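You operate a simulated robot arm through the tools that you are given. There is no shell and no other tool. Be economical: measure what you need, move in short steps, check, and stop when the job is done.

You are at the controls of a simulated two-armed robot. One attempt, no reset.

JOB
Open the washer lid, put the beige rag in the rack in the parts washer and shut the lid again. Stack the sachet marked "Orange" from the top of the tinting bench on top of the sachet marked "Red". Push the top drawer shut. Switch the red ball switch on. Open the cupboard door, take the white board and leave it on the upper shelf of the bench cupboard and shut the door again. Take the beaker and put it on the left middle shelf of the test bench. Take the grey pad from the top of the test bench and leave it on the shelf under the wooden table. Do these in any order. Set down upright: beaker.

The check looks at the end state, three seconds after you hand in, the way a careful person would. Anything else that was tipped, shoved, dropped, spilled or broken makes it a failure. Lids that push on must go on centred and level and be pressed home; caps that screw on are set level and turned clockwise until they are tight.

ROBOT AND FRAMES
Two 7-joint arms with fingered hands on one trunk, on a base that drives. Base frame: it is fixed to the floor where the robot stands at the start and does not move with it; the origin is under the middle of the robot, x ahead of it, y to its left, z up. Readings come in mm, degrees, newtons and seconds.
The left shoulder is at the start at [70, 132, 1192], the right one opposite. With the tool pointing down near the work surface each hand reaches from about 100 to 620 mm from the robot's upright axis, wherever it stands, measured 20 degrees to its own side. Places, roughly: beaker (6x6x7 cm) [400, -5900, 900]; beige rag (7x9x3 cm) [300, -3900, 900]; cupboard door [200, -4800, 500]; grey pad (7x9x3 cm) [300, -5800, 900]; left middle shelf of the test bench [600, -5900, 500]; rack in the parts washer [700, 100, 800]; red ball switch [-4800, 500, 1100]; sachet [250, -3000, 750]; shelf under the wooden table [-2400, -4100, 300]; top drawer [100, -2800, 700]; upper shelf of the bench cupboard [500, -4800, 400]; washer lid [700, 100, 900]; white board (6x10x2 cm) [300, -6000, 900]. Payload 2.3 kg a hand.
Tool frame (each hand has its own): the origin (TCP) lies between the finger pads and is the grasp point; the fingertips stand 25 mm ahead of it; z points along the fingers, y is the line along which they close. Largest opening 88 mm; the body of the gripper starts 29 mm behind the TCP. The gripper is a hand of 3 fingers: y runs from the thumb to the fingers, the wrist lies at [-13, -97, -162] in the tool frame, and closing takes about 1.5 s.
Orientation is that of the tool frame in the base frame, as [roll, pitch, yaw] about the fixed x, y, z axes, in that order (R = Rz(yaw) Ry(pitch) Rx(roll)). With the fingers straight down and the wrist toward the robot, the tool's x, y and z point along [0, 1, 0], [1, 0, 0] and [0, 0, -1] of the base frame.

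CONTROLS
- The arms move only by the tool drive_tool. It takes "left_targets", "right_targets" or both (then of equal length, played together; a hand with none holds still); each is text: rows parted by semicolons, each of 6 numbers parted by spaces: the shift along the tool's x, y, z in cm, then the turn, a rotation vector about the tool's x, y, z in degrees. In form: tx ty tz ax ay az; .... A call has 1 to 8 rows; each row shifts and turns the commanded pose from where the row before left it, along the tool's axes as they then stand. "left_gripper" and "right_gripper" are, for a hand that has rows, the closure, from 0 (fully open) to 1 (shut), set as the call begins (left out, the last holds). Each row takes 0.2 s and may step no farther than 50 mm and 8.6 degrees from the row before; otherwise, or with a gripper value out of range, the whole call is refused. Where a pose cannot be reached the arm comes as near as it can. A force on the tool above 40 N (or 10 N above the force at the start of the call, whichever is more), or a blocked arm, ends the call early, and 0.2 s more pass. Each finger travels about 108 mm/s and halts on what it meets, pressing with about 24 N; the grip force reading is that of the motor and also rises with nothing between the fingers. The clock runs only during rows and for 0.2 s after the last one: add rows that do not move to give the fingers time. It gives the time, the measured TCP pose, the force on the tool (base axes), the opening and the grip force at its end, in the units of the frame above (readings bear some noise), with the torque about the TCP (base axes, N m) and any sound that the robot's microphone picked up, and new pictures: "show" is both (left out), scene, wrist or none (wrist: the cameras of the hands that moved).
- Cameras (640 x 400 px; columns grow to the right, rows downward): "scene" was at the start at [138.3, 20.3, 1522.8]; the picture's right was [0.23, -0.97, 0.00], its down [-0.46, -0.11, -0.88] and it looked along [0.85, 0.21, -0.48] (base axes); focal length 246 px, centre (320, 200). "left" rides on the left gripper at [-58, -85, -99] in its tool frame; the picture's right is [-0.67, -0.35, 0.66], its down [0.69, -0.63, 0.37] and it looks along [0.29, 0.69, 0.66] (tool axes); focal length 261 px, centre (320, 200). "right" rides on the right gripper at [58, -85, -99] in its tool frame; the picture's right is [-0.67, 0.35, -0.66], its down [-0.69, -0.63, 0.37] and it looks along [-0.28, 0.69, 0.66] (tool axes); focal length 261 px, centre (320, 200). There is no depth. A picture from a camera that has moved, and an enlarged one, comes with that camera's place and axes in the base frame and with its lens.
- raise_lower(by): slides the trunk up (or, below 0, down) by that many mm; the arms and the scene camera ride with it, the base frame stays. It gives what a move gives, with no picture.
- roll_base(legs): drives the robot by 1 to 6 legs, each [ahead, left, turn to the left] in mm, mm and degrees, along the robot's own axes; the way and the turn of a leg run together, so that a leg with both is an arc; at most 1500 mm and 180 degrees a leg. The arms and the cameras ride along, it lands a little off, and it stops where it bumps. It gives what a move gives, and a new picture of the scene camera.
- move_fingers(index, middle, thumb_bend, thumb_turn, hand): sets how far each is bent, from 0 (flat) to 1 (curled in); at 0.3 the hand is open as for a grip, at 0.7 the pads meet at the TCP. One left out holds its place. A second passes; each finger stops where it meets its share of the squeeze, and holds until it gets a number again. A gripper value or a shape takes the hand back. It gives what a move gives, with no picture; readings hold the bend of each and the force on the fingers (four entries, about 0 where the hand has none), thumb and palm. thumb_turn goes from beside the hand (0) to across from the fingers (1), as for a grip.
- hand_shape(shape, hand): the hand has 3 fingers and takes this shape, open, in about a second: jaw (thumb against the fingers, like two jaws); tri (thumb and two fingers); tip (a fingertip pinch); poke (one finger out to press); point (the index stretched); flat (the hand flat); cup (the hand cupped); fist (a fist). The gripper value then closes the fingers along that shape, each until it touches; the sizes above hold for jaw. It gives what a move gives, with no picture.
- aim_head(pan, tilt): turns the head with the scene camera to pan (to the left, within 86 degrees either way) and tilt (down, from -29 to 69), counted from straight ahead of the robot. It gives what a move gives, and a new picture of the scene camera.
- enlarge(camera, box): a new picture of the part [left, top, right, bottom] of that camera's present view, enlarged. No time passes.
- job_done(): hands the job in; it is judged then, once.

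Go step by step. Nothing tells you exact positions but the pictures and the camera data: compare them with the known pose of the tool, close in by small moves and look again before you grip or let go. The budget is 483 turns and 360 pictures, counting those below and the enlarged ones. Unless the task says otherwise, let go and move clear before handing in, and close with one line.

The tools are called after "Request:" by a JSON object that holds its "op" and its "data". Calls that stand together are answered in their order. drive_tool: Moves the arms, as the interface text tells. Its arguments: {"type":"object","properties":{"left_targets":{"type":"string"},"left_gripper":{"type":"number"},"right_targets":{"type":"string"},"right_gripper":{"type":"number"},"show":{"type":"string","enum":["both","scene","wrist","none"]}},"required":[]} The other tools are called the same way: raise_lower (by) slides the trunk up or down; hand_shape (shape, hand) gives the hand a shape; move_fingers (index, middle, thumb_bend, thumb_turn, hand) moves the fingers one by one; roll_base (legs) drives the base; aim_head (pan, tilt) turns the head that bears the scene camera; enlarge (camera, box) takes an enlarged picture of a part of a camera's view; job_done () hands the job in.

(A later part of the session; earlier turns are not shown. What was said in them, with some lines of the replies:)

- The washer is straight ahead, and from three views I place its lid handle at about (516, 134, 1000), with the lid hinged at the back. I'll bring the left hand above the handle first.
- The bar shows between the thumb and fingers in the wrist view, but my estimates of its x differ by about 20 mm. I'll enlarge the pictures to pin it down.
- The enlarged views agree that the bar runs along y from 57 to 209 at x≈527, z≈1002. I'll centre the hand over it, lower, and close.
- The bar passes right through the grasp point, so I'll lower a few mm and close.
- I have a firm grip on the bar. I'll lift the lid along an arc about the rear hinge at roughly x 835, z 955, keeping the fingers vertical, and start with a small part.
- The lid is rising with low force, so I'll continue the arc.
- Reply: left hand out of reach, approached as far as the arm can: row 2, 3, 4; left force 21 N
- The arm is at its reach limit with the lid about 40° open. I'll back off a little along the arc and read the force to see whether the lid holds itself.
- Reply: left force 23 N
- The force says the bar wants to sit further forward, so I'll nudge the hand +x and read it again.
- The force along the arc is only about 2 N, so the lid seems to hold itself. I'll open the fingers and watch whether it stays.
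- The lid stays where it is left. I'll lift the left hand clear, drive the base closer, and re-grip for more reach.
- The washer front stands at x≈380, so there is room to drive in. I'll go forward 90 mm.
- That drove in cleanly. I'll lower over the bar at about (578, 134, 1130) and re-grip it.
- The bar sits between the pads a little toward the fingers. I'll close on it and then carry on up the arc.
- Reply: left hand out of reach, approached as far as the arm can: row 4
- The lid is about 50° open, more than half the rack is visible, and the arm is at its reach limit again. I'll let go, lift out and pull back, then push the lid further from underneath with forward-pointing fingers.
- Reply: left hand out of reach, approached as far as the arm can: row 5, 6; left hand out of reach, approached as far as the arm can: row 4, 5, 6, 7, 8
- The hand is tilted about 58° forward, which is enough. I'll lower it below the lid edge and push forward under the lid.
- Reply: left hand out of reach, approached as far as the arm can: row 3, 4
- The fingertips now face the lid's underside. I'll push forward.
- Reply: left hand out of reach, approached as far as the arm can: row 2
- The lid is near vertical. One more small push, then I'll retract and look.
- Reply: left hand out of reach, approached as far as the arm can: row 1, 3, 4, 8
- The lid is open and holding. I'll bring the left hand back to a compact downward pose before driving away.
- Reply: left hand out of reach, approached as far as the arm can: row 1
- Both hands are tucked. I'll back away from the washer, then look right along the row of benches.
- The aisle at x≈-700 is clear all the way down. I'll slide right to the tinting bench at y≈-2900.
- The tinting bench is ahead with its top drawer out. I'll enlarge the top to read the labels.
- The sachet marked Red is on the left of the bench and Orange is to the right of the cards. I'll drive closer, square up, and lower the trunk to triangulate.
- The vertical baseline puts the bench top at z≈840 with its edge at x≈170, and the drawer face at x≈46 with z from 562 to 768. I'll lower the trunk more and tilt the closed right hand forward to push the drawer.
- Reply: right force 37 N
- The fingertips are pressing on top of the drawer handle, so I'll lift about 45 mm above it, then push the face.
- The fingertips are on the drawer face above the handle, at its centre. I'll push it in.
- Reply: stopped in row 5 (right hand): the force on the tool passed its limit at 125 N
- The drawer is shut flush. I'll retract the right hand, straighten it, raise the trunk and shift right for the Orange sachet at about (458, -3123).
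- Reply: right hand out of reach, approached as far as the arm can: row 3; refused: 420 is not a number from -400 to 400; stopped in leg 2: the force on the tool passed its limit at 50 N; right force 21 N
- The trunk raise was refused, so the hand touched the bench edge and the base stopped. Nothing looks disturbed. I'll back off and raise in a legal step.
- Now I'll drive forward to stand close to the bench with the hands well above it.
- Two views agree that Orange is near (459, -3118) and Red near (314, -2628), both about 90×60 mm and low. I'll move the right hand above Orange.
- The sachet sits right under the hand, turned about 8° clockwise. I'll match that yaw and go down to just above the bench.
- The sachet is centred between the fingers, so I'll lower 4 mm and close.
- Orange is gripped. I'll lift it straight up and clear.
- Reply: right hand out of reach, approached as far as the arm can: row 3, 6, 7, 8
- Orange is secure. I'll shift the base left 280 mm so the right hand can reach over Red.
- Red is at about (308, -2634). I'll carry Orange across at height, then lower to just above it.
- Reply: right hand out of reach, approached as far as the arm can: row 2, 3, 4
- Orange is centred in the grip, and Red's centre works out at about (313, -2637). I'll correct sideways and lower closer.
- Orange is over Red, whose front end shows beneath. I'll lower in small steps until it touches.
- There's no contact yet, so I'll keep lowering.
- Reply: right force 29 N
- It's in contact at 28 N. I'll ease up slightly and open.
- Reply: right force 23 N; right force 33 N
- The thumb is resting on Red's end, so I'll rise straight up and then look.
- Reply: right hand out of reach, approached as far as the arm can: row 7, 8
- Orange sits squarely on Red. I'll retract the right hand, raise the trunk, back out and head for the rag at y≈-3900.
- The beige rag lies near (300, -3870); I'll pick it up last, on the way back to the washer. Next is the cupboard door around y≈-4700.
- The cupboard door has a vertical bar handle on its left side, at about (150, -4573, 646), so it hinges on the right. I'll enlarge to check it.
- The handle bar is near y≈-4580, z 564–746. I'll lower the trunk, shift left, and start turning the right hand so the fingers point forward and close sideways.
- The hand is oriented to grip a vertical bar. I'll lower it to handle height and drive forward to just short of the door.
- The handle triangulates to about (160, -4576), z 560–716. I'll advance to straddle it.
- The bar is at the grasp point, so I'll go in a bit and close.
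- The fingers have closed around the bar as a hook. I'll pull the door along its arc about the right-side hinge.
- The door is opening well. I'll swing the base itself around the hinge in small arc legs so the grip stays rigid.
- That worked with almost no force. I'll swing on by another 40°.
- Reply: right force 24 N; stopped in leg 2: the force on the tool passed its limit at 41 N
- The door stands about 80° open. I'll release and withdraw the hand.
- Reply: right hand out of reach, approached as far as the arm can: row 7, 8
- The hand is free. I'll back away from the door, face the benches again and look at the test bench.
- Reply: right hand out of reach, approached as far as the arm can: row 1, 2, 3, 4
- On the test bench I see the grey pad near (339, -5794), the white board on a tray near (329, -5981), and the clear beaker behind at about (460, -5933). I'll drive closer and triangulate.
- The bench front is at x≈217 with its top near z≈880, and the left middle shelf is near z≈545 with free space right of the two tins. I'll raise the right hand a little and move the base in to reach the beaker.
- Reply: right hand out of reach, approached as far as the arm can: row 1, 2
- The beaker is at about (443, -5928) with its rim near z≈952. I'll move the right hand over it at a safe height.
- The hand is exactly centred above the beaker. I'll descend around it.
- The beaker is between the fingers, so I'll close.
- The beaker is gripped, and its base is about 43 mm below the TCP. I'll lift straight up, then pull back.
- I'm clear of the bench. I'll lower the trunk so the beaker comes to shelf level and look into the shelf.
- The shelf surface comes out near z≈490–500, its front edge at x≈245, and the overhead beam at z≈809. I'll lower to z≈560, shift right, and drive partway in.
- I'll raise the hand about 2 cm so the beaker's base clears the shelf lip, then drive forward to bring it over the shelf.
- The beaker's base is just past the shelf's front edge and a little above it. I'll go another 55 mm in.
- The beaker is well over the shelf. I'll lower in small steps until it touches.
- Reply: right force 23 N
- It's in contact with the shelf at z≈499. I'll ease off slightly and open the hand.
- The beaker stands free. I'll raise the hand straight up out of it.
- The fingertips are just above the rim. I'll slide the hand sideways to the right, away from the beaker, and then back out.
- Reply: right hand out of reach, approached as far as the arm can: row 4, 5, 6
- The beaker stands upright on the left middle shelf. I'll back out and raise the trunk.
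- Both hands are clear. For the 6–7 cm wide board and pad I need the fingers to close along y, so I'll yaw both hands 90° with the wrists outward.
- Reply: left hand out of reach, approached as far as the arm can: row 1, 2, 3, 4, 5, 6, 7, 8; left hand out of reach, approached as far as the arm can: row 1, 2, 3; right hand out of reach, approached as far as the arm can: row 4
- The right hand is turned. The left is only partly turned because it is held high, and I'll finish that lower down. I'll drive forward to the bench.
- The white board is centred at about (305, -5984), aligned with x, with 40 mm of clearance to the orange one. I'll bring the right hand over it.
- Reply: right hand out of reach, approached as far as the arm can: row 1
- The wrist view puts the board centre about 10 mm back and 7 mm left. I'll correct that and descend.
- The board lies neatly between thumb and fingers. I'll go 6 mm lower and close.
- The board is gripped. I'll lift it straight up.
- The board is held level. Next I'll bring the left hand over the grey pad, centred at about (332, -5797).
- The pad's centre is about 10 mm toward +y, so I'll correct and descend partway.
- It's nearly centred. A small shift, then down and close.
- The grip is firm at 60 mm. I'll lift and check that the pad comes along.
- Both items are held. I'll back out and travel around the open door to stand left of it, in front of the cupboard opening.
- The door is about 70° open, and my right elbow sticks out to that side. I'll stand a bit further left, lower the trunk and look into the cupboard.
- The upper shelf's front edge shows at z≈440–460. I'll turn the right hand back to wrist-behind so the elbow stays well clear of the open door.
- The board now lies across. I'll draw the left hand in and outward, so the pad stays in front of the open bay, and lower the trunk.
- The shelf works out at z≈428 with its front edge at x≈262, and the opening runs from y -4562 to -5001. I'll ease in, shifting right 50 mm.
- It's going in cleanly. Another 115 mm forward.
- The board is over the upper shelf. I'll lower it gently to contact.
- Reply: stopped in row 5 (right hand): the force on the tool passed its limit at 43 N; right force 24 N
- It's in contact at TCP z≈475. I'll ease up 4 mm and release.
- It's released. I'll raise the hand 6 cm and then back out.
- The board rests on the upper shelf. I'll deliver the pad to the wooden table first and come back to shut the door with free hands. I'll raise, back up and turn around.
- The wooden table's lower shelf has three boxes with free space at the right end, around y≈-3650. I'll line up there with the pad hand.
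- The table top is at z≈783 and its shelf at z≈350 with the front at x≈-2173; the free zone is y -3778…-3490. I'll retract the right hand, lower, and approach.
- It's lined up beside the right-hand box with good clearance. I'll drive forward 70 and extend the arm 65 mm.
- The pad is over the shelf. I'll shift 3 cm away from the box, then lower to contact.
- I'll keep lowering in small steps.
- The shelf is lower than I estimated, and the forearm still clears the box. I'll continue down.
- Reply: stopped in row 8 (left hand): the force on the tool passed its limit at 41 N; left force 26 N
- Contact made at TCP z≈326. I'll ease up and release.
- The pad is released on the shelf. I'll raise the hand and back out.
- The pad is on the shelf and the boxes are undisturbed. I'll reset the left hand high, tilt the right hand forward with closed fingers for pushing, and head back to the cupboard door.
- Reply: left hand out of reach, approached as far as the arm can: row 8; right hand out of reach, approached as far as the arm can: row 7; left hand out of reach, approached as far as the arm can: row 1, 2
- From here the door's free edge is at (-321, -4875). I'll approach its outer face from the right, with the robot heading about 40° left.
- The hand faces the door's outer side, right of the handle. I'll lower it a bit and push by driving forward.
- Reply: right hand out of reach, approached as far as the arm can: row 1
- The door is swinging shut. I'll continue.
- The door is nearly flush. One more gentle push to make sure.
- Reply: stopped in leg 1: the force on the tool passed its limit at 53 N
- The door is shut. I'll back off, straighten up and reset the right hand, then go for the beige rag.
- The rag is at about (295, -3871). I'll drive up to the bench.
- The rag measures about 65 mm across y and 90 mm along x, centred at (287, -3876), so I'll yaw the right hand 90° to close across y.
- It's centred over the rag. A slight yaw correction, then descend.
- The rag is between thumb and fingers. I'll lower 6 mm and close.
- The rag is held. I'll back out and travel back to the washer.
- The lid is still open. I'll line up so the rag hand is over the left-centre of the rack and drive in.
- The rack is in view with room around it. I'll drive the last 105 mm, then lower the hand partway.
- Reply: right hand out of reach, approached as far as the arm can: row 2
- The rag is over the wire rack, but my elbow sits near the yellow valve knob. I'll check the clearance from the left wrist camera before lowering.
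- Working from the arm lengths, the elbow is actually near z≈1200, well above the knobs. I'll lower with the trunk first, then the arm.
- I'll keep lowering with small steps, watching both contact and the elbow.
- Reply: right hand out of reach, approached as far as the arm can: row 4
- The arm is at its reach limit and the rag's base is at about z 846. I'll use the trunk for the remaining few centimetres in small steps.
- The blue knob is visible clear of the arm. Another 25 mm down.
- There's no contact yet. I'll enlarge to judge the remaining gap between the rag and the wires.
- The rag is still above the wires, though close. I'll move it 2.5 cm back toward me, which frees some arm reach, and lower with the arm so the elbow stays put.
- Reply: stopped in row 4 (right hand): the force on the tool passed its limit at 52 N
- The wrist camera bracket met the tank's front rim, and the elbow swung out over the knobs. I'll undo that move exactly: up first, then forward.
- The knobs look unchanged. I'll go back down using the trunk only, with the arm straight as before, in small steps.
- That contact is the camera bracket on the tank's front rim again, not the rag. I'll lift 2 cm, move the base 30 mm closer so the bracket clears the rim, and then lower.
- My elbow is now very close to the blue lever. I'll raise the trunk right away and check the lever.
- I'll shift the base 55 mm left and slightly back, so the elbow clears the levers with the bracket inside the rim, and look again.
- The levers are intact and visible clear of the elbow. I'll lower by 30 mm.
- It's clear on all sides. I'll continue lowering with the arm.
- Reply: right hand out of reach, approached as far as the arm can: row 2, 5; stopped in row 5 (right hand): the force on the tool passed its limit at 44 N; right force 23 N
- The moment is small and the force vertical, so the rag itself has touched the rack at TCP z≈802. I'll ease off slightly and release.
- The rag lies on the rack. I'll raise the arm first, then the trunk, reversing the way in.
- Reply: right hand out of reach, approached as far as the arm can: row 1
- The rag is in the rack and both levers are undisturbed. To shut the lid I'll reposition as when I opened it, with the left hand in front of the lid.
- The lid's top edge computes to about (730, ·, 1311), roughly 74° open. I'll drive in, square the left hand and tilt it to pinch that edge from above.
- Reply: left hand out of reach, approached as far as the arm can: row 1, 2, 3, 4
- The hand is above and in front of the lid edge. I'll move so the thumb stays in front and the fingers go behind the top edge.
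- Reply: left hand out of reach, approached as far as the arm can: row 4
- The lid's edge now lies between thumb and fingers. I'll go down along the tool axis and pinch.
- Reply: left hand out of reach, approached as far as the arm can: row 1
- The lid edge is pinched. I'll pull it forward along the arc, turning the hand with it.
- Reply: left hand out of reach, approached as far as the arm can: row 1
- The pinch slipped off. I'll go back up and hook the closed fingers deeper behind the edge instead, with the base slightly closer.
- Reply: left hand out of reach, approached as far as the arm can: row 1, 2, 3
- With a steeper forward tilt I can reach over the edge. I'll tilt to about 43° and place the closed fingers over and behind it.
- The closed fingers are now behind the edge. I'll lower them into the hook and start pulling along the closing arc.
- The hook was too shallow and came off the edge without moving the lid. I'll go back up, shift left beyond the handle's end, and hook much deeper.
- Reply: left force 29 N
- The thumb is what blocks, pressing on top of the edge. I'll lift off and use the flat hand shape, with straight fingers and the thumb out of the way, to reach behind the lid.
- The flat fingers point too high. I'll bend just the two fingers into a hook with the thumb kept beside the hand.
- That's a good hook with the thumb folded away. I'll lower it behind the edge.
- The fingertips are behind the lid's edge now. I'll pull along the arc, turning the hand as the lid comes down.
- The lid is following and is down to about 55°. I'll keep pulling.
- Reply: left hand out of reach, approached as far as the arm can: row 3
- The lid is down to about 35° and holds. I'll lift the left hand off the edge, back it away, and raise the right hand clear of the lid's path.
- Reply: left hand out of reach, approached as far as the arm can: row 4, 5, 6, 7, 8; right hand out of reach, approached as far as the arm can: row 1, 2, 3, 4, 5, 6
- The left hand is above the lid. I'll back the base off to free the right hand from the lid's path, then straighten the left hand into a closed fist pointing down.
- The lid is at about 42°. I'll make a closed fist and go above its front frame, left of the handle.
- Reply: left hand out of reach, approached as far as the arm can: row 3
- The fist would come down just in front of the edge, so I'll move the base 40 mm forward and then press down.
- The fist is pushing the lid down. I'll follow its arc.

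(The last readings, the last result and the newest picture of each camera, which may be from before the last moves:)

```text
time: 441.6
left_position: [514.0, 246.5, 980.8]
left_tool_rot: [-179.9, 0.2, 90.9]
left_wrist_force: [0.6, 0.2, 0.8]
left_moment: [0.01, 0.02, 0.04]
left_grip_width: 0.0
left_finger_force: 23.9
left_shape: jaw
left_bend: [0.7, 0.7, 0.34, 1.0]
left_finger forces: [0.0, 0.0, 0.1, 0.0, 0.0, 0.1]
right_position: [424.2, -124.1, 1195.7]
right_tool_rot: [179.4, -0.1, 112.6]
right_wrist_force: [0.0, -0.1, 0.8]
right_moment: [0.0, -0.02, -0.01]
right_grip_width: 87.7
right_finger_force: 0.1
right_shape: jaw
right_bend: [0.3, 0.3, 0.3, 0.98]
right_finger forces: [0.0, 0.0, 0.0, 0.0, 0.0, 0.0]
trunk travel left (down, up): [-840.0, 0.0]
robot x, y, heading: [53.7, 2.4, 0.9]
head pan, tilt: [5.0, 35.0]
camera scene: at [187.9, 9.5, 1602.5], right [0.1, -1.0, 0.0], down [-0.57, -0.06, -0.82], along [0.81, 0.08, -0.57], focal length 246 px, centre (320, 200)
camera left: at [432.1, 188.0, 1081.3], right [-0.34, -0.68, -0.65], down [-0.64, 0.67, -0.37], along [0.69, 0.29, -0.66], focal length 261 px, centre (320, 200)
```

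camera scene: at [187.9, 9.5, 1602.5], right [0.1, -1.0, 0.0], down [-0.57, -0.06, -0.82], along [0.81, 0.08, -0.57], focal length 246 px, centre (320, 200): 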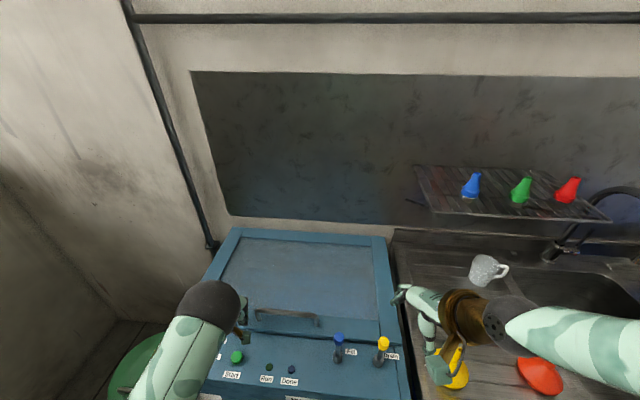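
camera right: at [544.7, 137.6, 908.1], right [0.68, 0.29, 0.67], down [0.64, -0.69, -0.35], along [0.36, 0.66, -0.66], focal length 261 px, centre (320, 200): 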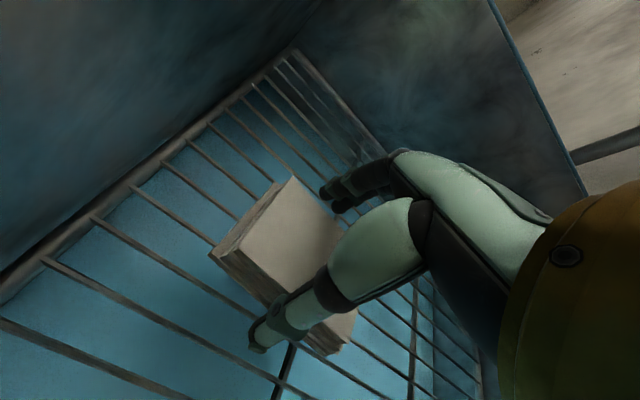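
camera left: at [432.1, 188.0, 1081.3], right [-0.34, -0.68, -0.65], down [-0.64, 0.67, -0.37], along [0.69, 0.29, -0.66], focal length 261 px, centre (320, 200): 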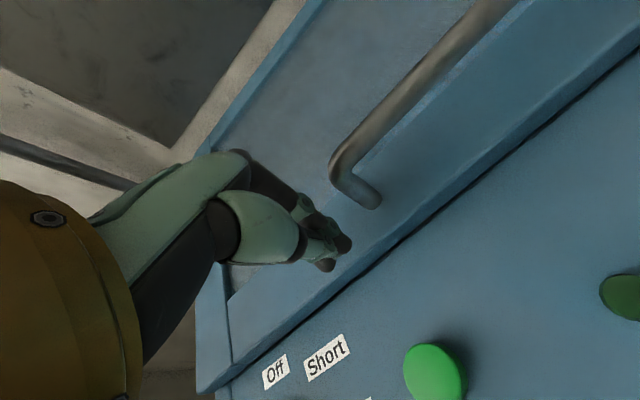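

It looks closed. A final press will confirm it.

Request:
{"op": "drive_tool", "data": {"left_targets": "0 0 0.7 0 0 0;0 0 0.7 0 0 0;0 0 0.7 0 0 0;0 0 0.7 0 0 0", "show": "wrist"}}

```text
time: 442.6
left_position: [515.3, 246.5, 964.6]
left_tool_rot: [178.8, 0.2, 91.1]
left_wrist_force: [-8.0, 0.9, 23.4]
left_moment: [0.03, 0.17, 0.02]
left_grip_width: 0.1
left_finger_force: 24.0
left_shape: jaw
left_bend: [0.7, 0.7, 0.34, 1.0]
left_finger forces: [0.0, 0.0, 0.0, 0.1, 53.5, 0.0]
right_position: [416.6, -125.0, 1199.1]
right_tool_rot: [178.9, 0.0, 112.6]
right_wrist_force: [-0.3, 0.7, -1.4]
right_moment: [0.0, 0.01, 0.01]
right_grip_width: 87.6
right_finger_force: 0.2
right_shape: jaw
right_bend: [0.3, 0.3, 0.3, 0.98]
right_finger forces: [0.0, 0.0, 0.0, 0.0, 0.0, 0.0]
trunk travel left (down, up): [-840.0, 0.0]
robot x, y, heading: [50.9, -2.1, 0.8]
head pan, tilt: [5.0, 35.0]
stopped in row 4 (left hand): the force on the tool passed its limit at 47 N (the readings are from after the stop); the commanded pose is now the measured one
camera left: at [429.5, 187.1, 1062.5], right [-0.32, -0.68, -0.66], down [-0.63, 0.67, -0.38], along [0.7, 0.3, -0.65], focal length 261 px, centre (320, 200)
```

left: 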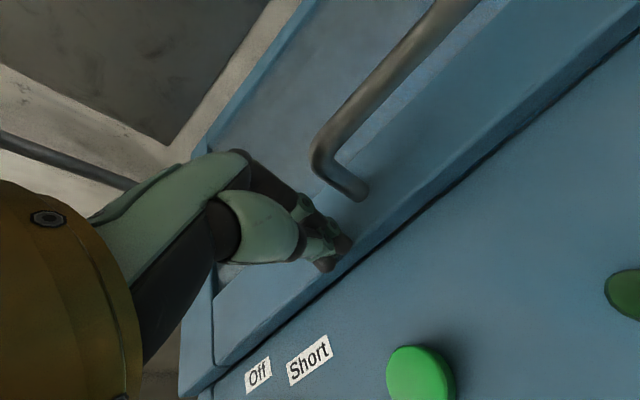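

The lid is shut home. I'll raise and retract the left hand, then check the washer.

Request:
{"op": "drive_tool", "data": {"left_targets": "0 0 -4 0 0 0;0 0 -4.5 0 0 0;0 0 -4.5 0 0 0;0 -1 -4.5 0 0 0;0 -2 -4.5 0 0 0;0 -2 -4 0 0 0;0 -2 -4 0 0 0;0 -2 -3 0 0 0", "left_gripper": 0, "show": "none"}}

Request:
{"op": "roll_base", "data": {"legs": [[-500, 0, 0]]}}

```text
time: 444.4
left_position: [467.6, 249.6, 1221.4]
left_tool_rot: [179.4, 0.3, 91.0]
left_wrist_force: [-0.7, 0.7, 0.2]
left_moment: [0.0, 0.02, 0.02]
left_grip_width: 87.7
left_finger_force: 0.0
left_shape: jaw
left_bend: [0.3, 0.3, 0.3, 0.98]
left_finger forces: [0.1, 0.1, 0.1, 0.0, 0.0, 0.0]
left hand out of reach, approached as far as the arm can: row 7, 8
right_position: [426.0, -122.9, 1196.0]
right_tool_rot: [179.4, -0.2, 112.6]
right_wrist_force: [-1.0, -0.6, -0.6]
right_moment: [-0.01, 0.04, 0.02]
right_grip_width: 87.8
right_finger_force: 0.1
right_shape: jaw
right_bend: [0.3, 0.3, 0.3, 0.98]
right_finger forces: [0.0, 0.0, 0.0, 0.0, 0.1, 0.1]
trunk travel left (down, up): [-840.0, 0.0]
robot x, y, heading: [50.9, 2.4, 0.7]
head pan, tilt: [5.0, 35.0]
```

```text
time: 447.2
left_position: [-9.6, 240.9, 1222.2]
left_tool_rot: [179.3, 0.2, 90.5]
left_wrist_force: [-0.5, 0.4, 0.2]
left_moment: [0.01, 0.0, 0.0]
left_grip_width: 87.8
left_finger_force: 0.0
left_shape: jaw
left_bend: [0.3, 0.3, 0.3, 0.98]
left_finger forces: [0.1, 0.0, 0.0, 0.1, 0.0, 0.0]
right_position: [-54.5, -130.0, 1195.3]
right_tool_rot: [179.5, -0.1, 112.1]
right_wrist_force: [0.1, -0.3, 0.4]
right_moment: [-0.02, 0.04, -0.03]
right_grip_width: 87.9
right_finger_force: 0.1
right_shape: jaw
right_bend: [0.3, 0.3, 0.3, 0.98]
right_finger forces: [0.0, 0.0, 0.0, 0.0, 0.0, 0.1]
trunk travel left (down, up): [-840.0, 0.0]
robot x, y, heading: [-424.8, -5.5, 0.2]
head pan, tilt: [5.0, 35.0]
camera scene: at [-290.0, 4.5, 1602.3], right [0.09, -1.0, 0.0], down [-0.57, -0.05, -0.82], along [0.81, 0.07, -0.58], focal length 246 px, centre (320, 200)
```

scene: 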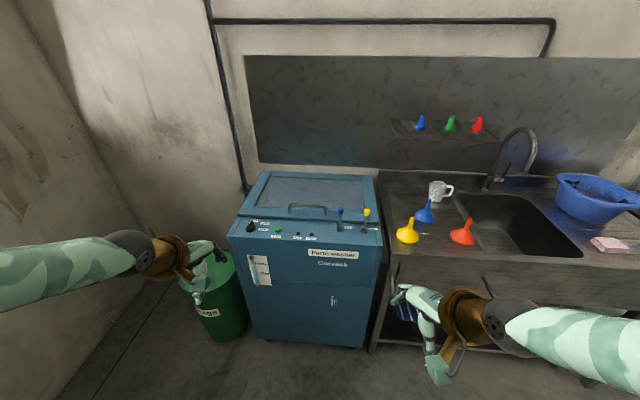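

The washer is shut and nothing around it is disturbed. Now I'll turn around and find the red ball switch near (-4800, 500, 1100).

Request:
{"op": "roll_base", "data": {"legs": [[-400, 0, 0], [0, 0, 180]]}}

Request:
{"op": "aim_head", "data": {"pan": 0, "tilt": 10}}

```text
time: 457.0
left_position: [-1258.6, -226.6, 1222.8]
left_tool_rot: [179.3, 0.2, -92.2]
left_wrist_force: [0.1, -0.9, 0.3]
left_moment: [-0.02, 0.01, -0.01]
left_grip_width: 87.6
left_finger_force: 0.0
left_shape: jaw
left_bend: [0.3, 0.3, 0.3, 0.98]
left_finger forces: [0.1, 0.1, 0.1, 0.0, 0.0, 0.0]
right_position: [-1196.3, 142.1, 1197.2]
right_tool_rot: [179.4, -0.1, -70.6]
right_wrist_force: [0.1, 0.0, 0.4]
right_moment: [0.0, 0.01, -0.03]
right_grip_width: 87.5
right_finger_force: 0.1
right_shape: jaw
right_bend: [0.3, 0.3, 0.3, 0.98]
right_finger forces: [0.0, 0.0, 0.1, 0.1, 0.0, 0.1]
trunk travel left (down, up): [-840.0, 0.0]
robot x, y, heading: [-827.9, -0.8, 177.7]
head pan, tilt: [5.0, 35.0]
camera scene: at [-967.6, -6.9, 1602.6], right [-0.04, 1.0, 0.0], down [0.57, 0.03, -0.82], along [-0.82, -0.04, -0.57], focal length 246 px, centre (320, 200)
```

scene: 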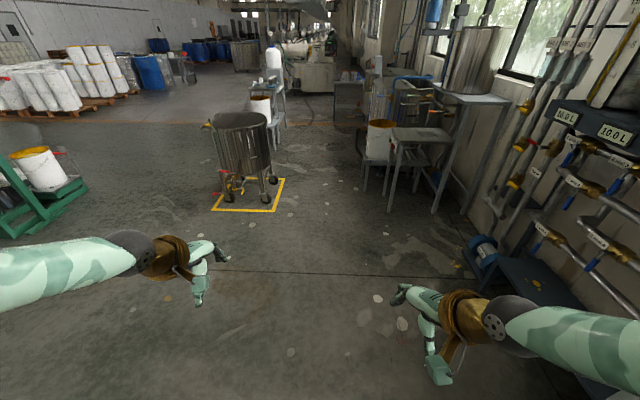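

```text
time: 457.9
left_position: [-1259.6, -226.7, 1221.9]
left_tool_rot: [179.2, 0.2, -92.2]
left_wrist_force: [0.0, 0.9, -0.8]
left_moment: [0.03, -0.02, -0.02]
left_grip_width: 87.7
left_finger_force: 0.0
left_shape: jaw
left_bend: [0.3, 0.3, 0.3, 0.98]
left_finger forces: [0.0, 0.0, 0.0, 0.1, 0.0, 0.0]
right_position: [-1196.9, 141.4, 1197.6]
right_tool_rot: [179.4, -0.1, -70.6]
right_wrist_force: [-1.4, 0.2, 0.4]
right_moment: [-0.02, 0.0, 0.0]
right_grip_width: 87.4
right_finger_force: 0.0
right_shape: jaw
right_bend: [0.3, 0.3, 0.3, 0.98]
right_finger forces: [0.0, 0.0, 0.1, 0.0, 0.1, 0.0]
trunk travel left (down, up): [-840.0, 0.0]
robot x, y, heading: [-826.8, 0.2, 177.4]
head pan, tilt: [0.0, 10.0]
camera scene: at [-972.5, 0.8, 1642.6], right [0.04, 1.0, 0.0], down [0.17, -0.01, -0.98], along [-0.98, 0.04, -0.17], focal length 246 px, centre (320, 200)
```

scene: 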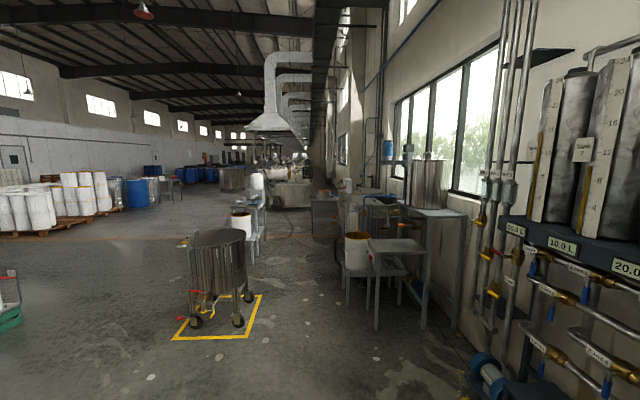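

Request:
{"op": "enlarge", "data": {"camera": "scene", "box": [280, 150, 460, 270]}}

```text
3.33 times, centred on (370, 210) of scene
camera zoom: at [-972.5, 0.8, 1642.6], right [0.04, 1.0, 0.0], down [0.17, -0.01, -0.98], along [-0.98, 0.04, -0.17], focal length 822 px, centre (153, 167)
```

zoom: 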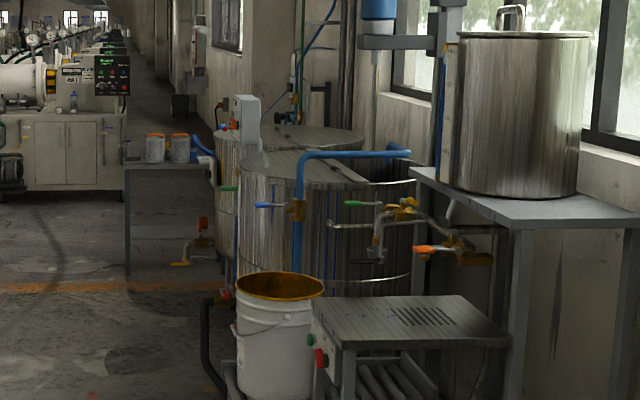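

I see the switch: a small red ball by a grey box on the tank's near-left side, at roughly (-4800, 483, 1160). I'll drive up the aisle toward it.

Request:
{"op": "roll_base", "data": {"legs": [[0, 80, 2.6], [1300, 0, 0], [1200, 0, 0]]}}

Request:
{"op": "aim_head", "data": {"pan": -20, "tilt": 10}}

```text
time: 470.6
left_position: [-3711.6, -419.2, 1222.9]
left_tool_rot: [179.3, 0.2, -87.1]
left_wrist_force: [0.2, 0.2, 0.7]
left_moment: [-0.01, 0.02, -0.02]
left_grip_width: 87.8
left_finger_force: 0.1
left_shape: jaw
left_bend: [0.3, 0.3, 0.3, 0.98]
left_finger forces: [0.1, 0.0, 0.1, 0.1, 0.0, 0.0]
right_position: [-3681.8, -46.5, 1196.8]
right_tool_rot: [179.3, -0.1, -65.4]
right_wrist_force: [0.8, -0.3, -0.1]
right_moment: [0.01, 0.0, -0.01]
right_grip_width: 87.4
right_finger_force: 0.1
right_shape: jaw
right_bend: [0.3, 0.3, 0.3, 0.98]
right_finger forces: [0.0, 0.0, 0.0, 0.1, 0.0, 0.1]
trunk travel left (down, up): [-840.0, 0.0]
robot x, y, heading: [-3307.4, -160.6, -177.4]
head pan, tilt: [0.0, 10.0]
camera scene: at [-3447.0, -165.5, 1642.8], right [-0.05, 1.0, 0.0], down [0.17, 0.01, -0.98], along [-0.98, -0.04, -0.17], focal length 246 px, centre (320, 200)
```

scene: 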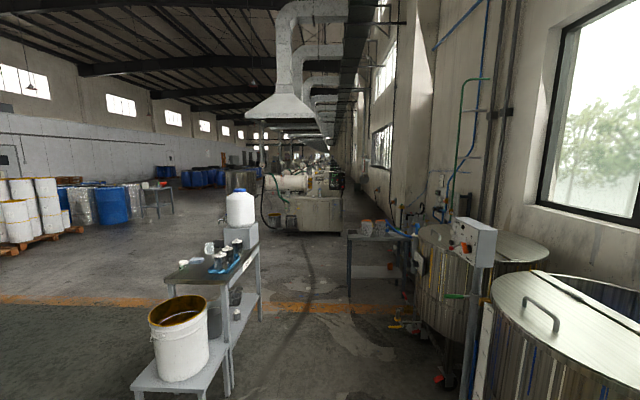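

```text
time: 471.5
left_position: [-3712.5, -418.0, 1223.2]
left_tool_rot: [179.4, 0.2, -87.1]
left_wrist_force: [-0.2, 0.0, -0.7]
left_moment: [0.03, -0.02, -0.01]
left_grip_width: 87.7
left_finger_force: 0.0
left_shape: jaw
left_bend: [0.3, 0.3, 0.3, 0.98]
left_finger forces: [0.0, 0.0, 0.0, 0.0, 0.0, 0.0]
right_position: [-3683.7, -46.4, 1197.0]
right_tool_rot: [179.3, -0.2, -65.6]
right_wrist_force: [0.0, -0.4, 0.3]
right_moment: [-0.01, -0.01, 0.04]
right_grip_width: 87.6
right_finger_force: 0.1
right_shape: jaw
right_bend: [0.3, 0.3, 0.3, 0.98]
right_finger forces: [0.0, 0.0, 0.0, 0.0, 0.1, 0.0]
trunk travel left (down, up): [-840.0, 0.0]
robot x, y, heading: [-3303.8, -157.6, -177.6]
head pan, tilt: [-20.0, 10.0]
camera scene: at [-3444.3, -133.6, 1642.7], right [0.3, 0.95, 0.0], down [0.17, -0.05, -0.98], along [-0.94, 0.29, -0.17], focal length 246 px, centre (320, 200)
```

scene: 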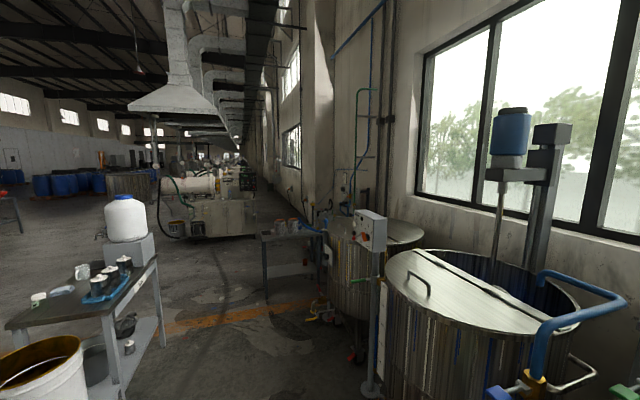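

Request:
{"op": "enlarge", "data": {"camera": "scene", "box": [330, 190, 430, 270]}}

```text
5.00 times, centred on (380, 230) of scene
camera zoom: at [-3444.3, -133.6, 1642.7], right [0.3, 0.95, 0.0], down [0.17, -0.05, -0.98], along [-0.94, 0.29, -0.17], focal length 1233 px, centre (20, 50)
```

zoom: 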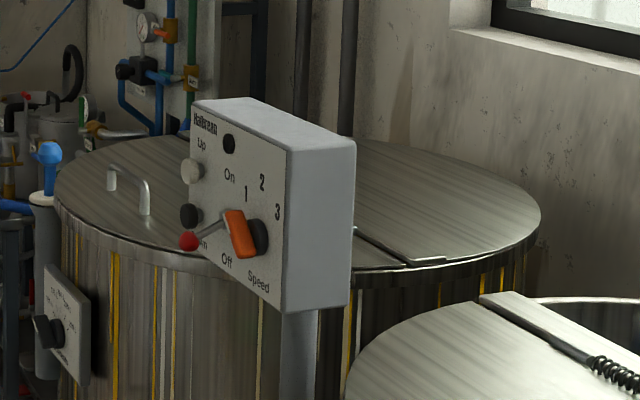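

The red ball is a toggle lever tip at about (-4736, 475, 1170) on a panel facing -y, with "On" above and "Off" below, and it is now down at Off. I'll drive alongside and turn to face it.

Request:
{"op": "roll_base", "data": {"legs": [[0, 0, -2.4], [1430, -40, 0], [0, 0, -90]]}}

Request:
{"op": "aim_head", "data": {"pan": 0, "tilt": 25}}

```text
time: 482.9
left_position: [-5018.8, 317.0, 1222.4]
left_tool_rot: [179.3, 0.2, -179.1]
left_wrist_force: [1.3, 0.6, 0.4]
left_moment: [0.02, 0.05, -0.02]
left_grip_width: 87.8
left_finger_force: 0.1
left_shape: jaw
left_bend: [0.3, 0.3, 0.3, 0.98]
left_finger forces: [0.0, 0.1, 0.0, 0.0, 0.0, 0.1]
right_position: [-4646.1, 274.2, 1196.3]
right_tool_rot: [179.4, 0.0, -157.5]
right_wrist_force: [-0.4, 0.1, 0.6]
right_moment: [0.01, -0.02, -0.01]
right_grip_width: 87.5
right_finger_force: 0.0
right_shape: jaw
right_bend: [0.3, 0.3, 0.3, 0.98]
right_finger forces: [0.0, 0.0, 0.1, 0.0, 0.0, 0.0]
trunk travel left (down, up): [-840.0, 0.0]
robot x, y, heading: [-4771.1, -102.2, 90.8]
head pan, tilt: [-20.0, 10.0]
camera scene: at [-4742.0, 36.3, 1642.7], right [0.94, -0.33, 0.0], down [-0.06, -0.16, -0.98], along [0.33, 0.93, -0.17], focal length 246 px, centre (320, 200)
```

scene: 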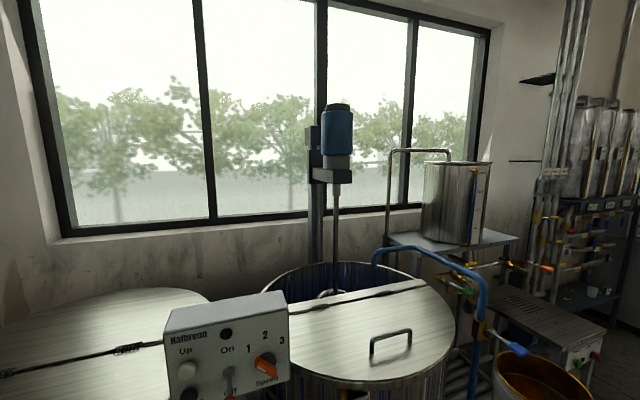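

```text
time: 483.7
left_position: [-5018.5, 316.9, 1222.3]
left_tool_rot: [179.3, 0.2, -179.1]
left_wrist_force: [0.0, 0.4, -0.1]
left_moment: [0.02, 0.0, 0.01]
left_grip_width: 88.1
left_finger_force: 0.0
left_shape: jaw
left_bend: [0.3, 0.3, 0.3, 0.98]
left_finger forces: [0.0, 0.0, 0.0, 0.0, 0.1, 0.0]
right_position: [-4645.6, 273.4, 1196.9]
right_tool_rot: [179.3, -0.1, -157.6]
right_wrist_force: [-0.6, 0.2, -0.4]
right_moment: [0.02, 0.02, 0.02]
right_grip_width: 87.7
right_finger_force: 0.1
right_shape: jaw
right_bend: [0.3, 0.3, 0.3, 0.98]
right_finger forces: [0.0, 0.0, 0.1, 0.0, 0.0, 0.1]
trunk travel left (down, up): [-840.0, 0.0]
robot x, y, heading: [-4773.7, -103.9, 90.9]
head pan, tilt: [0.0, 25.0]
camera scene: at [-4773.5, 40.7, 1618.4], right [1.0, 0.01, 0.0], down [0.0, -0.42, -0.91], along [-0.01, 0.91, -0.42], focal length 246 px, centre (320, 200)
```

scene: 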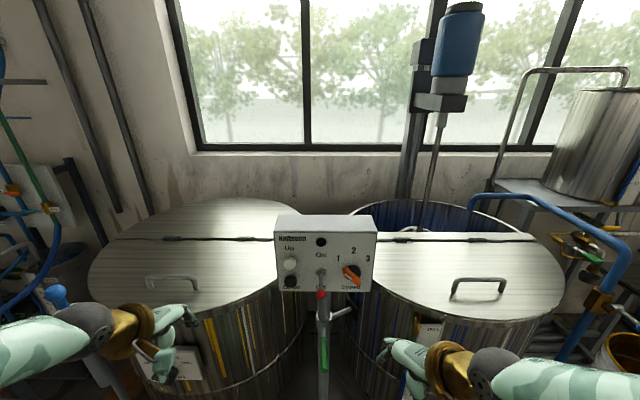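

Request:
{"op": "enlarge", "data": {"camera": "scene", "box": [265, 205, 385, 320]}}

Request:
{"op": "raise_lower", "data": {"by": -250}}

Request:
{"op": "aim_head", "data": {"pan": 0, "tilt": 20}}

```text
3.48 times, centred on (325, 262) of scene
camera zoom: at [-4773.5, 40.7, 1618.4], right [1.0, 0.01, 0.0], down [0.0, -0.42, -0.91], along [-0.01, 0.91, -0.42], focal length 858 px, centre (303, -17)
```

zoom: 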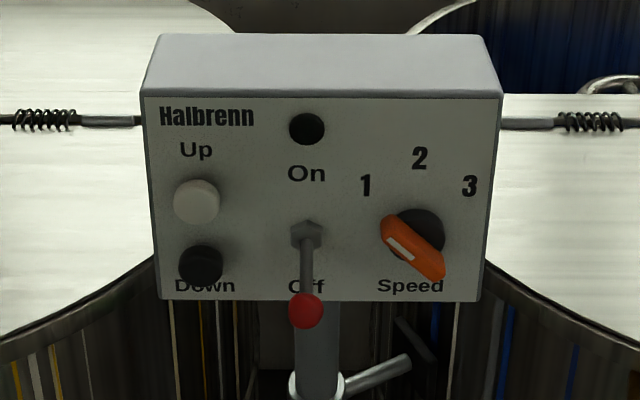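

```text
time: 486.3
left_position: [-5017.8, 316.8, 972.2]
left_tool_rot: [179.2, 0.2, -179.1]
left_wrist_force: [0.1, 0.1, 1.1]
left_moment: [-0.03, 0.01, -0.02]
left_grip_width: 87.8
left_finger_force: 0.0
left_shape: jaw
left_bend: [0.3, 0.3, 0.3, 0.98]
left_finger forces: [0.0, 0.0, 0.0, 0.0, 0.0, 0.0]
right_position: [-4646.0, 274.0, 945.4]
right_tool_rot: [179.3, -0.1, -157.5]
right_wrist_force: [-0.3, -0.5, -1.0]
right_moment: [0.02, -0.01, 0.01]
right_grip_width: 87.8
right_finger_force: 0.0
right_shape: jaw
right_bend: [0.3, 0.3, 0.3, 0.98]
right_finger forces: [0.0, 0.0, 0.1, 0.0, 0.1, 0.0]
trunk travel left (down, up): [-590.0, 250.0]
robot x, y, heading: [-4770.3, -100.0, 90.5]
head pan, tilt: [0.0, 25.0]
```

```text
time: 486.9
left_position: [-5016.7, 316.6, 971.8]
left_tool_rot: [179.3, 0.1, -179.1]
left_wrist_force: [0.6, 0.4, -0.9]
left_moment: [0.0, 0.02, 0.01]
left_grip_width: 87.7
left_finger_force: 0.1
left_shape: jaw
left_bend: [0.3, 0.3, 0.3, 0.98]
left_finger forces: [0.0, 0.1, 0.0, 0.1, 0.0, 0.1]
right_position: [-4646.8, 274.7, 947.9]
right_tool_rot: [179.4, -0.1, -157.5]
right_wrist_force: [-0.4, -0.1, -0.3]
right_moment: [0.01, 0.01, 0.03]
right_grip_width: 88.0
right_finger_force: 0.1
right_shape: jaw
right_bend: [0.3, 0.3, 0.3, 0.98]
right_finger forces: [0.0, 0.0, 0.1, 0.0, 0.0, 0.1]
trunk travel left (down, up): [-590.0, 250.0]
robot x, y, heading: [-4773.2, -102.1, 90.7]
head pan, tilt: [0.0, 20.0]
camera scene: at [-4773.6, 41.6, 1376.4], right [1.0, 0.01, 0.0], down [0.0, -0.34, -0.94], along [-0.01, 0.94, -0.34], focal length 246 px, centre (320, 200)
```

scene: 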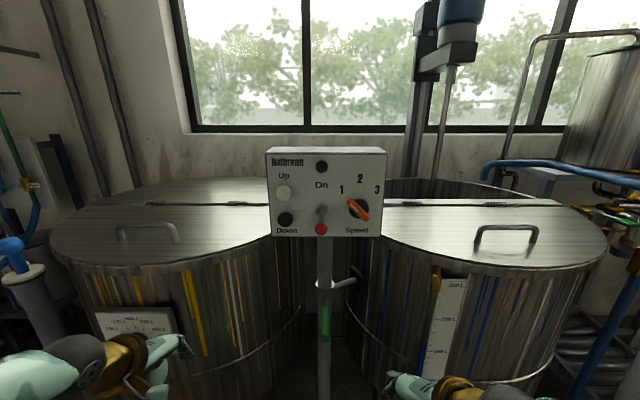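

The ball is at about (-4776, 504, 1145) with its pivot at z≈1166 on the panel face y≈555. I'll square the right hand, raise it and point the closed fingers forward to push the ball up from below.

Request:
{"op": "drive_tool", "data": {"right_targets": "0 0 -4 0 0 7.5;0 0 -4 0 0 7.5;0 0 -4 0 0 7.5;4.3 0 -1 0 0 0;4.3 0 -1 0 0 0;4.3 0 -1 0 0 0", "right_gripper": 1, "show": "none"}}

Request:
{"op": "drive_tool", "data": {"right_targets": "0 0 0 -8.6 0 0;0 0 0 -8.6 0 0;0 0 0 -8.6 0 0;0 0 0 -8.6 0 0;0 0 0 -8.6 0 0;0 0 0 -8.6 0 0;0 0 0 -8.6 0 0;0 0 0 -8.6 0 0", "show": "both"}}

```text
time: 488.4
left_position: [-5019.3, 317.2, 970.8]
left_tool_rot: [179.3, 0.5, -179.1]
left_wrist_force: [-1.0, 0.0, 0.1]
left_moment: [0.04, 0.03, -0.03]
left_grip_width: 87.8
left_finger_force: 0.0
left_shape: jaw
left_bend: [0.3, 0.3, 0.3, 0.98]
left_finger forces: [0.0, 0.0, 0.0, 0.0, 0.0, 0.0]
right_position: [-4778.5, 271.7, 1100.4]
right_tool_rot: [179.4, -0.1, -180.0]
right_wrist_force: [0.7, 0.2, -0.5]
right_moment: [0.02, -0.03, 0.0]
right_grip_width: 0.1
right_finger_force: 24.2
right_shape: jaw
right_bend: [0.7, 0.7, 0.35, 1.0]
right_finger forces: [0.1, 0.0, 0.1, 0.1, 0.0, 0.0]
right hand out of reach, approached as far as the arm can: row 1
trunk travel left (down, up): [-590.0, 250.0]
robot x, y, heading: [-4770.0, -101.6, 90.6]
head pan, tilt: [0.0, 20.0]
```

```text
time: 490.1
left_position: [-5017.8, 316.0, 972.2]
left_tool_rot: [179.4, 0.3, -179.0]
left_wrist_force: [0.5, -0.5, 0.5]
left_moment: [0.06, -0.05, -0.02]
left_grip_width: 87.9
left_finger_force: 0.0
left_shape: jaw
left_bend: [0.3, 0.3, 0.3, 0.98]
left_finger forces: [0.1, 0.1, 0.0, 0.0, 0.0, 0.0]
right_position: [-4775.1, 271.9, 1097.5]
right_tool_rot: [110.5, -0.3, -179.9]
right_wrist_force: [0.0, 0.8, 0.4]
right_moment: [-0.01, 0.06, -0.01]
right_grip_width: 0.0
right_finger_force: 24.3
right_shape: jaw
right_bend: [0.7, 0.7, 0.35, 1.0]
right_finger forces: [0.0, 0.0, 0.0, 0.1, 0.1, 0.0]
trunk travel left (down, up): [-590.0, 250.0]
robot x, y, heading: [-4770.4, -103.4, 90.5]
head pan, tilt: [0.0, 20.0]
camera scene: at [-4774.5, 42.0, 1376.4], right [1.0, 0.01, 0.0], down [0.0, -0.34, -0.94], along [-0.01, 0.94, -0.34], focal length 246 px, centre (320, 200)
camera right: at [-4833.6, 147.8, 1052.6], right [0.67, -0.49, 0.55], down [0.68, 0.12, -0.72], along [0.29, 0.86, 0.42], focal length 261 px, centre (320, 200)
```

scene: 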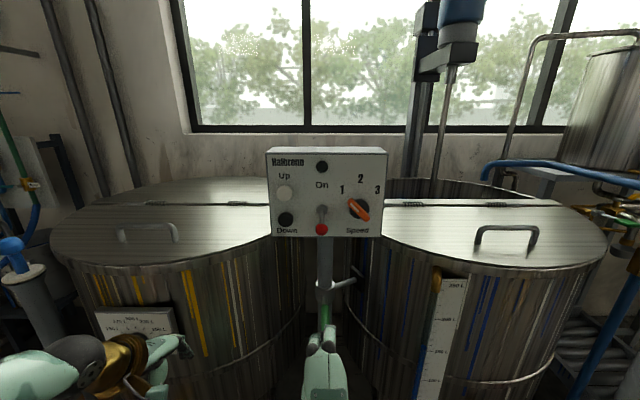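
right: 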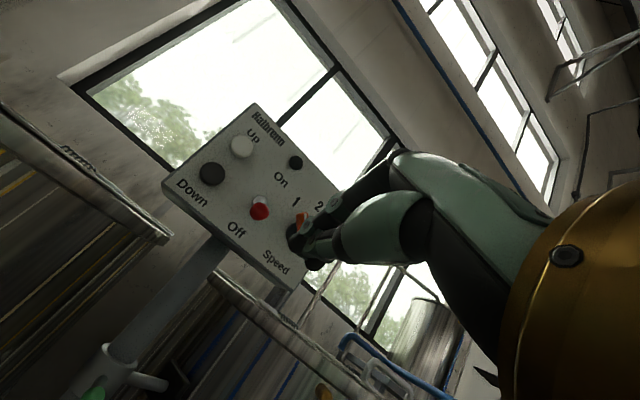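

The wrist view confirms the ball's position. I'll move the fingertips in just below it.

Request:
{"op": "drive_tool", "data": {"right_targets": "0 1.7 4.1 0 0 0;0 1.7 4.1 0 0 0;0 1.7 4.1 0 0 0;0 1.7 4.1 0 0 0;0 1.7 4.1 0 0 0"}}

```text
time: 491.4
left_position: [-5018.4, 317.8, 972.1]
left_tool_rot: [179.4, 0.2, -179.2]
left_wrist_force: [-0.2, 0.3, 0.1]
left_moment: [-0.01, -0.01, 0.01]
left_grip_width: 87.7
left_finger_force: 0.0
left_shape: jaw
left_bend: [0.3, 0.3, 0.3, 0.98]
left_finger forces: [0.1, 0.0, 0.0, 0.0, 0.0, 0.1]
right_position: [-4773.7, 497.3, 1104.3]
right_tool_rot: [110.8, -0.3, -180.0]
right_wrist_force: [0.6, -1.3, -0.9]
right_moment: [-0.01, 0.01, 0.0]
right_grip_width: 0.0
right_finger_force: 24.1
right_shape: jaw
right_bend: [0.7, 0.7, 0.35, 1.0]
right_finger forces: [0.0, 0.8, 0.0, 0.0, 0.0, 0.0]
trunk travel left (down, up): [-590.0, 250.0]
robot x, y, heading: [-4772.6, -99.5, 90.9]
head pan, tilt: [0.0, 20.0]
camera scene: at [-4773.3, 43.2, 1376.2], right [1.0, 0.01, 0.0], down [0.0, -0.34, -0.94], along [-0.01, 0.94, -0.34], focal length 246 px, centre (320, 200)
camera right: at [-4831.6, 372.9, 1060.4], right [0.67, -0.49, 0.56], down [0.68, 0.12, -0.72], along [0.29, 0.86, 0.41], focal length 261 px, centre (320, 200)
```

scene: 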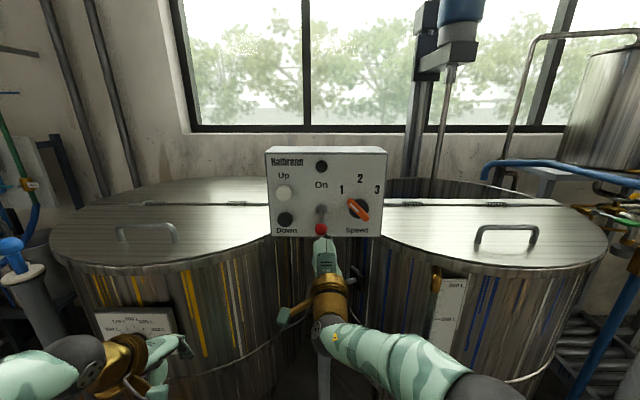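
right: 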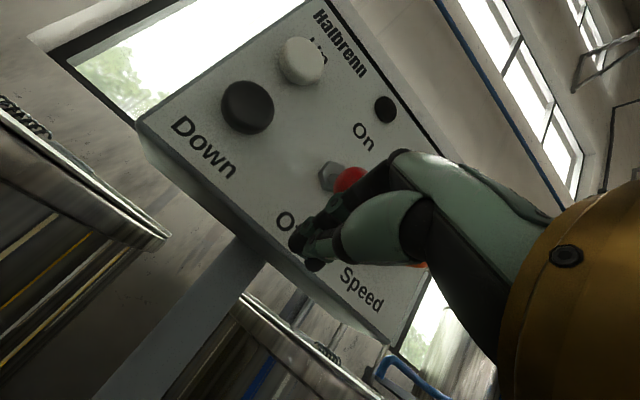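

The fingertips are right under the ball. I'll push straight up.

Request:
{"op": "drive_tool", "data": {"right_targets": "0 1.12 -0.42 0 0 0;0 1.12 -0.42 0 0 0;0 1.12 -0.42 0 0 0;0 1.12 -0.42 0 0 0"}}

```text
time: 492.4
left_position: [-5017.6, 316.9, 972.0]
left_tool_rot: [179.3, 0.2, -179.2]
left_wrist_force: [-0.5, 0.0, 0.8]
left_moment: [-0.01, 0.0, 0.03]
left_grip_width: 87.9
left_finger_force: 0.1
left_shape: jaw
left_bend: [0.3, 0.3, 0.3, 0.98]
left_finger forces: [0.0, 0.1, 0.1, 0.0, 0.0, 0.0]
right_position: [-4773.2, 493.4, 1155.0]
right_tool_rot: [110.5, -0.4, 179.9]
right_wrist_force: [0.0, -1.2, -1.2]
right_moment: [0.02, -0.01, -0.01]
right_grip_width: 0.2
right_finger_force: 24.0
right_shape: jaw
right_bend: [0.7, 0.7, 0.35, 1.0]
right_finger forces: [0.1, 1.1, 0.0, 0.1, 0.1, 0.0]
trunk travel left (down, up): [-590.0, 250.0]
robot x, y, heading: [-4770.5, -100.5, 90.7]
head pan, tilt: [0.0, 20.0]
camera scene: at [-4773.0, 41.4, 1376.4], right [1.0, 0.01, 0.0], down [0.0, -0.34, -0.94], along [-0.01, 0.94, -0.34], focal length 246 px, centre (320, 200)
camera right: at [-4831.3, 368.9, 1110.5], right [0.67, -0.49, 0.55], down [0.68, 0.12, -0.72], along [0.29, 0.86, 0.42], focal length 261 px, centre (320, 200)
```

scene: 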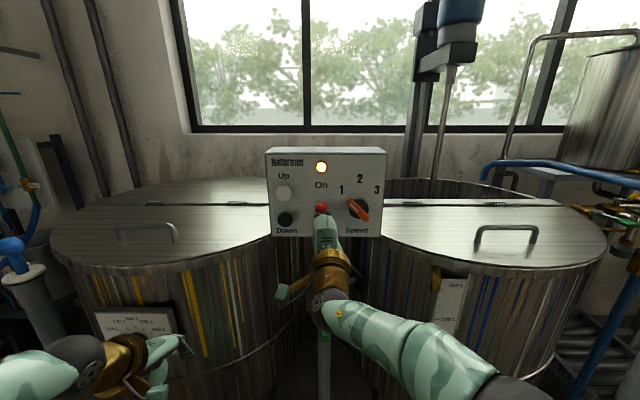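
right: 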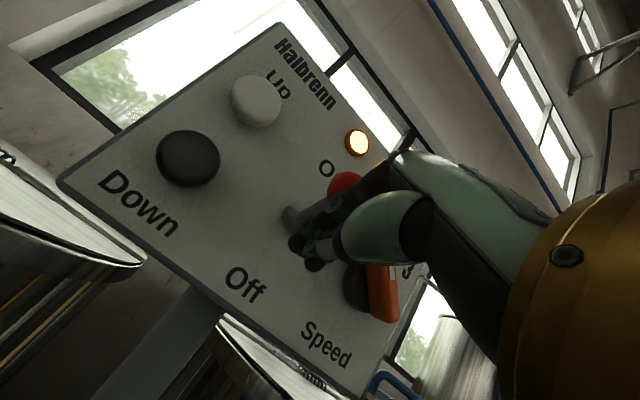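

The lamp is lit. I'll push a little further so the lever is fully up, then back straight out.

Request:
{"op": "drive_tool", "data": {"right_targets": "0 1.12 -0.42 0 0 0;0 0.6 -0.2 0 0 0;0 -0.6 -2.5 0 0 0;0 -1.6 -4 0 0 0;0 -1.6 -4 0 0 0;0 -1.6 -4 0 0 0"}}

```text
time: 493.8
left_position: [-5017.2, 315.2, 972.8]
left_tool_rot: [179.3, 0.2, -179.2]
left_wrist_force: [0.5, -0.7, -0.2]
left_moment: [0.04, 0.04, -0.02]
left_grip_width: 87.5
left_finger_force: 0.0
left_shape: jaw
left_bend: [0.3, 0.3, 0.3, 0.98]
left_finger forces: [0.0, 0.0, 0.0, 0.1, 0.0, 0.0]
right_position: [-4772.7, 338.4, 1175.0]
right_tool_rot: [110.5, -0.4, 180.0]
right_wrist_force: [-0.4, 0.2, -0.1]
right_moment: [-0.02, -0.03, 0.0]
right_grip_width: 0.1
right_finger_force: 24.2
right_shape: jaw
right_bend: [0.7, 0.7, 0.35, 1.0]
right_finger forces: [0.1, 0.0, 0.1, 0.0, 0.1, 0.0]
trunk travel left (down, up): [-590.0, 250.0]
robot x, y, heading: [-4776.6, -99.4, 90.6]
head pan, tilt: [0.0, 20.0]
camera scene: at [-4773.7, 39.4, 1376.7], right [1.0, 0.01, 0.0], down [0.0, -0.34, -0.94], along [-0.01, 0.94, -0.34], focal length 246 px, centre (320, 200)
camera right: at [-4831.8, 213.8, 1129.9], right [0.67, -0.49, 0.55], down [0.68, 0.12, -0.72], along [0.29, 0.86, 0.42], focal length 261 px, centre (320, 200)
```

scene: 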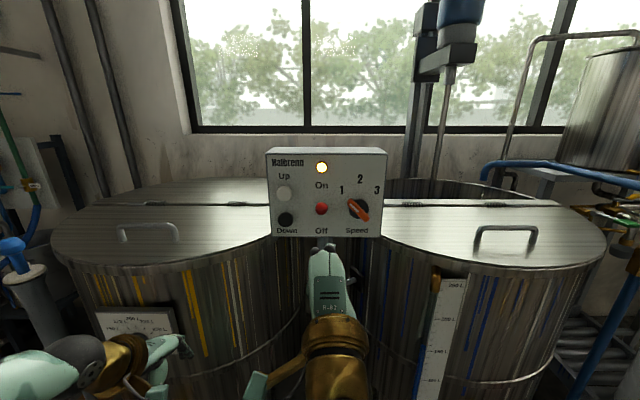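
right: 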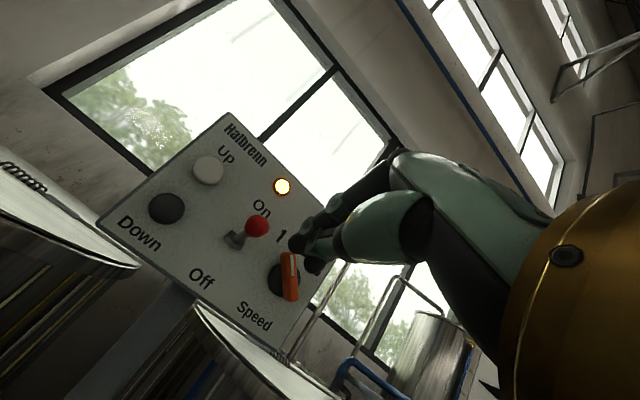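

The lamp is on and the lever is up. I'll back off a little and hand in.

Request:
{"op": "roll_base", "data": {"legs": [[-150, 0, 0]]}}

```text
time: 495.1
left_position: [-5016.6, 171.4, 972.0]
left_tool_rot: [179.4, 0.1, -179.2]
left_wrist_force: [-0.7, 0.2, -0.7]
left_moment: [0.0, -0.05, 0.03]
left_grip_width: 87.6
left_finger_force: 0.1
left_shape: jaw
left_bend: [0.3, 0.3, 0.3, 0.98]
left_finger forces: [0.1, 0.0, 0.0, 0.0, 0.1, 0.0]
right_position: [-4771.4, 194.4, 1172.8]
right_tool_rot: [110.8, -0.3, -180.0]
right_wrist_force: [0.1, -0.5, 0.1]
right_moment: [0.02, 0.0, 0.0]
right_grip_width: 0.0
right_finger_force: 24.2
right_shape: jaw
right_bend: [0.7, 0.7, 0.35, 1.0]
right_finger forces: [0.0, 0.0, 0.0, 0.0, 0.0, 0.0]
trunk travel left (down, up): [-590.0, 250.0]
robot x, y, heading: [-4768.5, -247.6, 90.6]
head pan, tilt: [0.0, 20.0]
camera scene: at [-4772.2, -103.5, 1376.2], right [1.0, 0.01, 0.0], down [0.0, -0.34, -0.94], along [-0.01, 0.94, -0.34], focal length 246 px, centre (320, 200)
```

scene: 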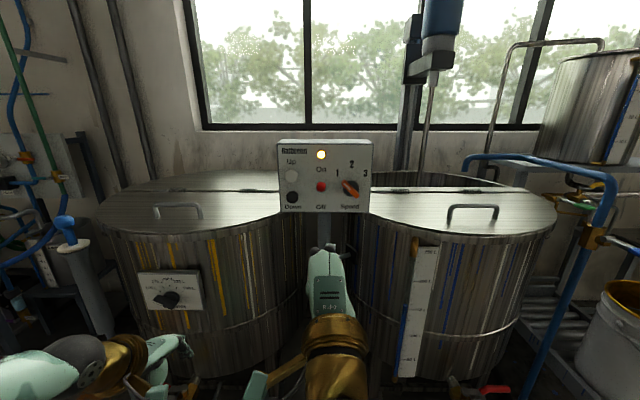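

All the tasks are done, the switch lamp is lit and both hands are clear, so I'm handing in.

Request:
{"op": "job_done", "data": {}}

```text
The job is handed in.
```

All seven tasks are done and handed in: the rag is in the washer with its lid shut, Orange is on Red, the drawer is shut, the switch is on, the board is in the shut cupboard, the beaker stands upright on its shelf, and the pad is under the table.
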